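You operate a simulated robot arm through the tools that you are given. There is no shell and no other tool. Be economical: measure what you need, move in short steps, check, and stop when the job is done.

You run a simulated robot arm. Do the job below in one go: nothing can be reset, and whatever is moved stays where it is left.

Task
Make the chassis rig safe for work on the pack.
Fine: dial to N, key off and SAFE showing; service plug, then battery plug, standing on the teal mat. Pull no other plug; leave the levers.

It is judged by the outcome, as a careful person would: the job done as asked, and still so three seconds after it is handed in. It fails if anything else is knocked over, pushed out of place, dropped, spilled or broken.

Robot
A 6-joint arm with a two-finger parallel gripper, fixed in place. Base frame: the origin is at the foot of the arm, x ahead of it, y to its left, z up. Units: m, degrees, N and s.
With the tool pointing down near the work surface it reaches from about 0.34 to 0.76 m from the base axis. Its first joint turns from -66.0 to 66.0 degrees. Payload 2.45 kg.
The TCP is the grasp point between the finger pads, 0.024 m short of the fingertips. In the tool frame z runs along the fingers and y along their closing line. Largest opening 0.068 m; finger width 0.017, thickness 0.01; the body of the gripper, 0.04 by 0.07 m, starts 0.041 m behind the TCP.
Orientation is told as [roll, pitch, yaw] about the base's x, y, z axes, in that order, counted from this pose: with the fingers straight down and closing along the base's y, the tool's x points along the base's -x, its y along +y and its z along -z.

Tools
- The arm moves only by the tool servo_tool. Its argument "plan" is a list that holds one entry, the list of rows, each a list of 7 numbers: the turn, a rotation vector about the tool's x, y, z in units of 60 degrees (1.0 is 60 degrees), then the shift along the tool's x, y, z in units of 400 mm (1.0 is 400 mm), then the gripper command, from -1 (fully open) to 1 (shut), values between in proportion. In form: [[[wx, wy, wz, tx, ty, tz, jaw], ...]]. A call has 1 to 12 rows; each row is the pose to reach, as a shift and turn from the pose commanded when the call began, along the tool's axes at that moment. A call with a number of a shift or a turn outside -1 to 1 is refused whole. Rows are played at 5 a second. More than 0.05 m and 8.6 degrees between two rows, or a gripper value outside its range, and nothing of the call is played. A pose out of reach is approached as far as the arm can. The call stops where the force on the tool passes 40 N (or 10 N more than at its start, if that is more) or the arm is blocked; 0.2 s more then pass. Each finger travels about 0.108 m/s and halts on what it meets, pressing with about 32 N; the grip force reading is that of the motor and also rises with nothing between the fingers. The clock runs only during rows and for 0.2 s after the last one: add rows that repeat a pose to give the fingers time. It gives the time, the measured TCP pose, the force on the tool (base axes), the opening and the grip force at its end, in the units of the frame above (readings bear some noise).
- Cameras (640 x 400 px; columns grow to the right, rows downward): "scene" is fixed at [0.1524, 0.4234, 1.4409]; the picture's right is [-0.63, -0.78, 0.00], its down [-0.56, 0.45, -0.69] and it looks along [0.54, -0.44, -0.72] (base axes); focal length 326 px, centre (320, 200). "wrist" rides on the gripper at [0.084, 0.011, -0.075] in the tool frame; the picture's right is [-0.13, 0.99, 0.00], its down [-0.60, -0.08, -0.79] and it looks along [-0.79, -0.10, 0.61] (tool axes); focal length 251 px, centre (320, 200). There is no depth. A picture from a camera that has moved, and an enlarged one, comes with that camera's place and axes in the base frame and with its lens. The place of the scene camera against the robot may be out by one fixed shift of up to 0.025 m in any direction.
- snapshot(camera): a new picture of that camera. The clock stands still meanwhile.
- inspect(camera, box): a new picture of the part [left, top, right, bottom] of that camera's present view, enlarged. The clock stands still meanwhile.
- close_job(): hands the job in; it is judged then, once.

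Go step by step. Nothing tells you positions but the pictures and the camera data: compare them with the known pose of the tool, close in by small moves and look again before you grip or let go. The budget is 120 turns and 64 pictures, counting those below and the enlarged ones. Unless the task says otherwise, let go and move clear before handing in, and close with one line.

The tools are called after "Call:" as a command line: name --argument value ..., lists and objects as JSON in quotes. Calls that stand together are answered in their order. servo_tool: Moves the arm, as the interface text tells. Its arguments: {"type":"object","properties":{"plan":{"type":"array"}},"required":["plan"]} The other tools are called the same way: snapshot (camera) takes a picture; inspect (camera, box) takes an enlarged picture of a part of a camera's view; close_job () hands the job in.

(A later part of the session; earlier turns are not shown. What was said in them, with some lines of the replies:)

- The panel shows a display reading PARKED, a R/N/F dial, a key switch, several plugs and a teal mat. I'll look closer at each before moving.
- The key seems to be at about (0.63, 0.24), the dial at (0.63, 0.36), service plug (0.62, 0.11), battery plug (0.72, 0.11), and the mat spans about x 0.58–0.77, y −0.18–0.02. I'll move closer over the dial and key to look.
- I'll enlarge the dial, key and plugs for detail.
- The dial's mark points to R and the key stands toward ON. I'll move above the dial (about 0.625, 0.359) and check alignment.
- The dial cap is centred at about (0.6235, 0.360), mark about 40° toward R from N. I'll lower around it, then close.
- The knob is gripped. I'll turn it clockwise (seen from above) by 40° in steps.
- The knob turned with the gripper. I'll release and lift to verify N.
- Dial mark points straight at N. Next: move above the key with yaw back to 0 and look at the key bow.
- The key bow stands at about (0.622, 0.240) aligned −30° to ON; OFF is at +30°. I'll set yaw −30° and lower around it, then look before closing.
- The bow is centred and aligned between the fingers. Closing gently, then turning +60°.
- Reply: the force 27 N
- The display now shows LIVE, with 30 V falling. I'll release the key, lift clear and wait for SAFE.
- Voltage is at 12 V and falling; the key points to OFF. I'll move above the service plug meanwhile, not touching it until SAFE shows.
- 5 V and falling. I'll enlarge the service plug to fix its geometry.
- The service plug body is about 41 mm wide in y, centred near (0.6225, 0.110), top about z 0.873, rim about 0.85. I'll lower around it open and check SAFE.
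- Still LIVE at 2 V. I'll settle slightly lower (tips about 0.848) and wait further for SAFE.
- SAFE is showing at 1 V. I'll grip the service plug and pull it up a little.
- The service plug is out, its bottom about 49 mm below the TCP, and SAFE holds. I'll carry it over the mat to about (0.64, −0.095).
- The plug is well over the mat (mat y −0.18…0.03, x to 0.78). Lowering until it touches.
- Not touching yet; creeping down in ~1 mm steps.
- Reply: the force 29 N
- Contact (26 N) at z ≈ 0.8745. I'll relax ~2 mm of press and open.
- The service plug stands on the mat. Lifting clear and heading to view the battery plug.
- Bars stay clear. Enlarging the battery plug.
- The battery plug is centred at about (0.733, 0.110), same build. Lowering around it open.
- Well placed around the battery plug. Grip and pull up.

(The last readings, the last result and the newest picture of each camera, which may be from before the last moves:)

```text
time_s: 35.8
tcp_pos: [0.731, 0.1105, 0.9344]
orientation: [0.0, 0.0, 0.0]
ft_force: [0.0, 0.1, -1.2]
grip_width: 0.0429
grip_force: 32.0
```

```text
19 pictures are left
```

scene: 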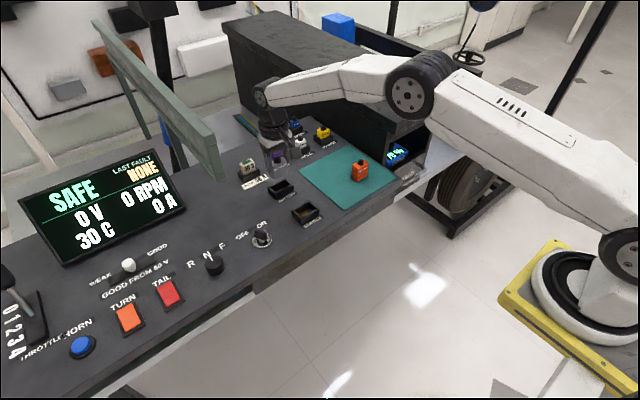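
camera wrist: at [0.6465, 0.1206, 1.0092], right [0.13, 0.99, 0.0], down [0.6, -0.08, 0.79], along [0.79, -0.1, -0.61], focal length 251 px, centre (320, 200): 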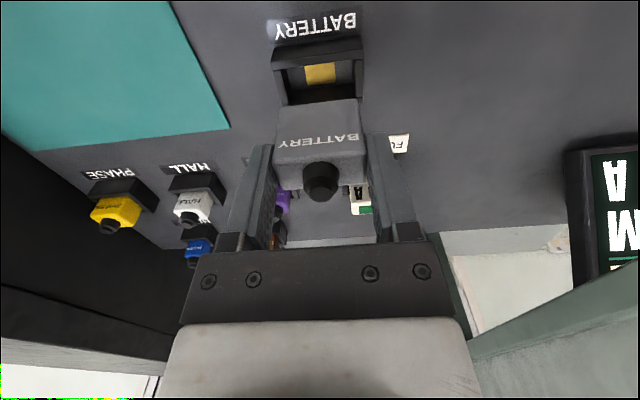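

The battery plug is out. Carrying it to the mat at about (0.655, −0.01), clear of the service plug.

Call:
servo_tool --plan '[[[0, 0, 0, 0, 0, -0.02, 0.6], [0, 0, 0, 0.05, -0.075, -0.02, 0.6], [0, 0, 0, 0.1, -0.15, -0.02, 0.6], [0, 0, 0, 0.15, -0.23, -0.02, 0.6], [0, 0, 0, 0.19, -0.301, -0.02, 0.6], [0, 0, 0, 0.19, -0.301, -0.02, 0.6]]]'

Call:
snapshot --camera "wrist"

Call:
inspect --camera "scene" --box '[230, 110, 450, 250]'

```text
time_s: 37.2
tcp_pos: [0.656, -0.0123, 0.94]
orientation: [0.0, -0.1, 0.0]
ft_force: [-0.4, -0.3, 0.2]
grip_width: 0.0428
grip_force: 32.8
```

```text
18 pictures are left
camera wrist: at [0.5715, -0.0021, 1.0161], right [0.13, 0.99, 0.0], down [0.6, -0.08, 0.79], along [0.79, -0.1, -0.61], focal length 251 px, centre (320, 200)
```

wrist: 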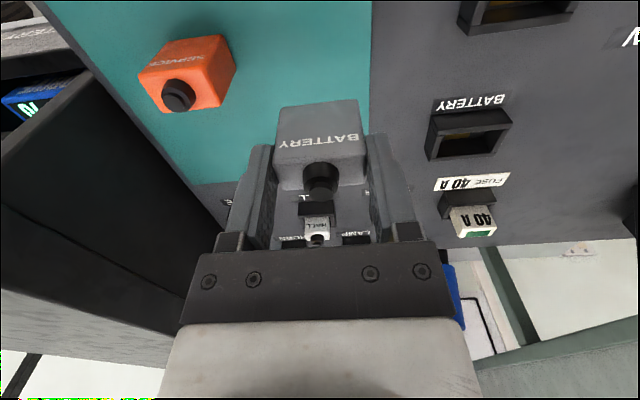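

```text
2.86 times, centred on (340, 180) of scene
camera zoom: at [0.1525, 0.4234, 1.4409], right [-0.63, -0.78, 0.0], down [-0.56, 0.45, -0.69], along [0.54, -0.44, -0.72], focal length 932 px, centre (263, 257)
```

zoom: 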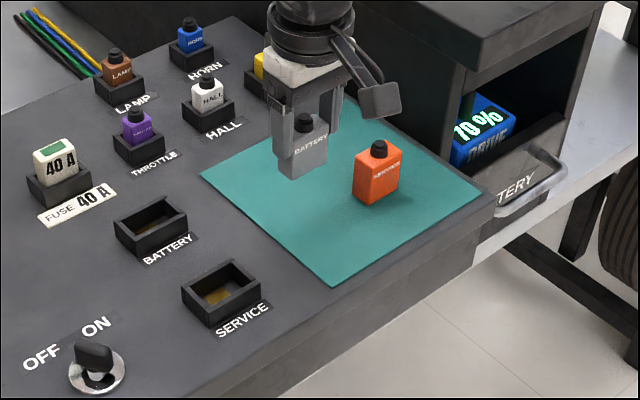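

Good clearance on all sides. Lowering, then creeping to contact.

Call:
servo_tool --plan '[[[0, 0, 0, 0, 0, 0.07, 0.6], [0, 0, 0, 0, 0, 0.13, 0.6], [0, 0, 0, 0, 0, 0.148, 0.6], [0, 0, 0, 0, 0, 0.154, 0.6], [0, 0, 0, 0, 0, 0.154, 0.6]]]'

Call:
servo_tool --plan '[[[0, 0, 0, 0, 0, 0.003, 0.6], [0, 0, 0, 0, 0, 0.005, 0.6]]]'

```text
time_s: 38.4
tcp_pos: [0.658, -0.0107, 0.8781]
orientation: [0.0, -0.1, 0.1]
ft_force: [0.1, 0.1, -1.2]
grip_width: 0.0428
grip_force: 32.6
```

```text
time_s: 39.0
tcp_pos: [0.6575, -0.0119, 0.8778]
orientation: [0.0, -0.1, 0.0]
ft_force: [0.5, -1.0, -0.4]
grip_width: 0.0433
grip_force: 32.3
```

Call:
servo_tool --plan '[[[0, 0, 0, 0, 0, 0.003, 0.6], [0, 0, 0, 0, 0, 0.006, 0.6]]]'

```text
time_s: 39.6
tcp_pos: [0.6571, -0.012, 0.8759]
orientation: [0.0, -0.1, -0.1]
ft_force: [-7.1, 0.9, 13.8]
grip_width: 0.043
grip_force: 31.7
```

Contact at 13.8 N. Relaxing slightly, then opening.

Call:
servo_tool --plan '[[[0, 0, 0, 0, 0, -0.002, 0.6], [0, 0, 0, 0, 0, -0.002, 0.6], [0, 0, 0, 0, 0, -0.002, 0.1], [0, 0, 0, 0, 0, -0.002, -0.5], [0, 0, 0, 0, 0, -0.002, -1], [0, 0, 0, 0, 0, -0.002, -1]]]'

Call:
snapshot --camera "wrist"

```text
time_s: 41.0
tcp_pos: [0.6566, -0.0108, 0.8754]
orientation: [0.1, -0.1, -0.1]
ft_force: [0.5, 0.4, 0.1]
grip_width: 0.0679
grip_force: 0.1
```

```text
16 pictures are left
camera wrist: at [0.572, -0.0009, 0.9502], right [0.13, 0.99, 0.0], down [0.6, -0.08, 0.79], along [0.79, -0.1, -0.61], focal length 251 px, centre (320, 200)
```

wrist: 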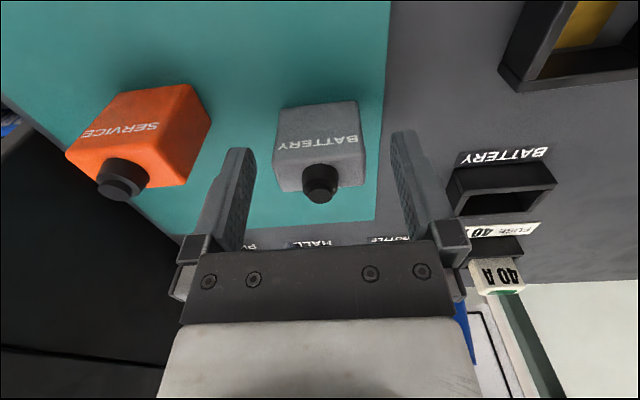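

The battery plug stands on the mat, free of the fingers. Lifting straight up and backing away for a final check.

Call:
servo_tool --plan '[[[0, 0, 0, 0, 0, -0.1, -1], [0, 0, 0, 0, 0, -0.2, -1], [0, 0, 0, 0, 0, -0.3, -1], [0, 0, 0, 0.1, 0, -0.37, -1], [0, 0, 0, 0.2, 0, -0.42, -1], [0, 0, 0, 0.3, 0, -0.47, -1], [0, 0, 0, 0.4, 0, -0.5, -1], [0, 0, 0, 0.4, 0, -0.5, -1]]]'

Call:
snapshot --camera "scene"

Call:
inspect --camera "scene" --box '[180, 120, 420, 280]'

```text
time_s: 42.8
tcp_pos: [0.494, -0.013, 1.0769]
orientation: [0.0, -0.1, 0.0]
ft_force: [0.0, 0.3, -0.5]
grip_width: 0.0682
grip_force: 0.0
```

```text
15 pictures are left
```

scene: 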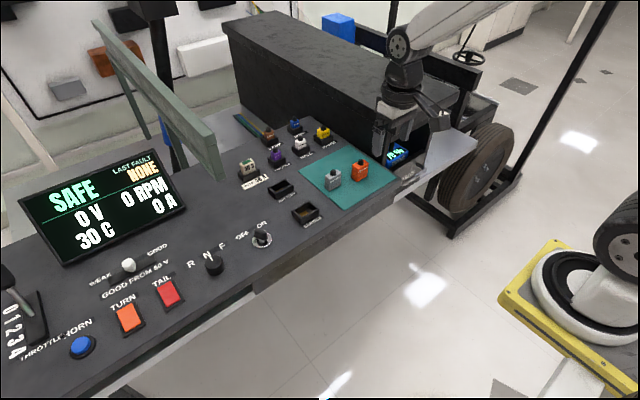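

```text
2.50 times, centred on (300, 200) of scene
camera zoom: at [0.1524, 0.4234, 1.4409], right [-0.63, -0.78, 0.0], down [-0.56, 0.45, -0.69], along [0.54, -0.44, -0.72], focal length 815 px, centre (370, 200)
```

zoom: 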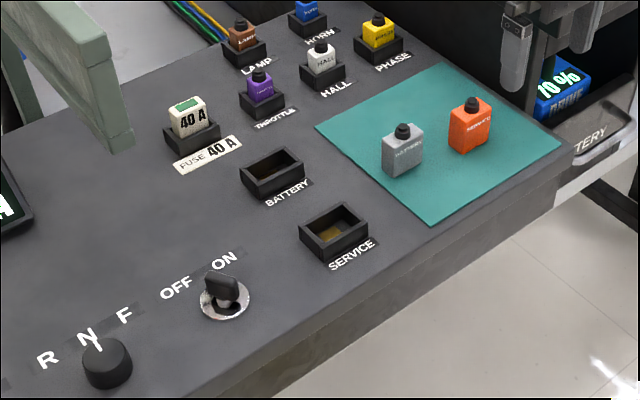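

The dial is at N, the key is off, SAFE and 0 V are showing, and both plugs stand on the teal mat. The other plugs look undisturbed, so I'm handing in.

Call:
close_job

```text
The job is handed in.
```

The chassis rig is ready for pack work and handed in: dial at N, key off, SAFE showing at 0 V. I pulled the service plug first, then the battery plug, and both stand on the teal mat.
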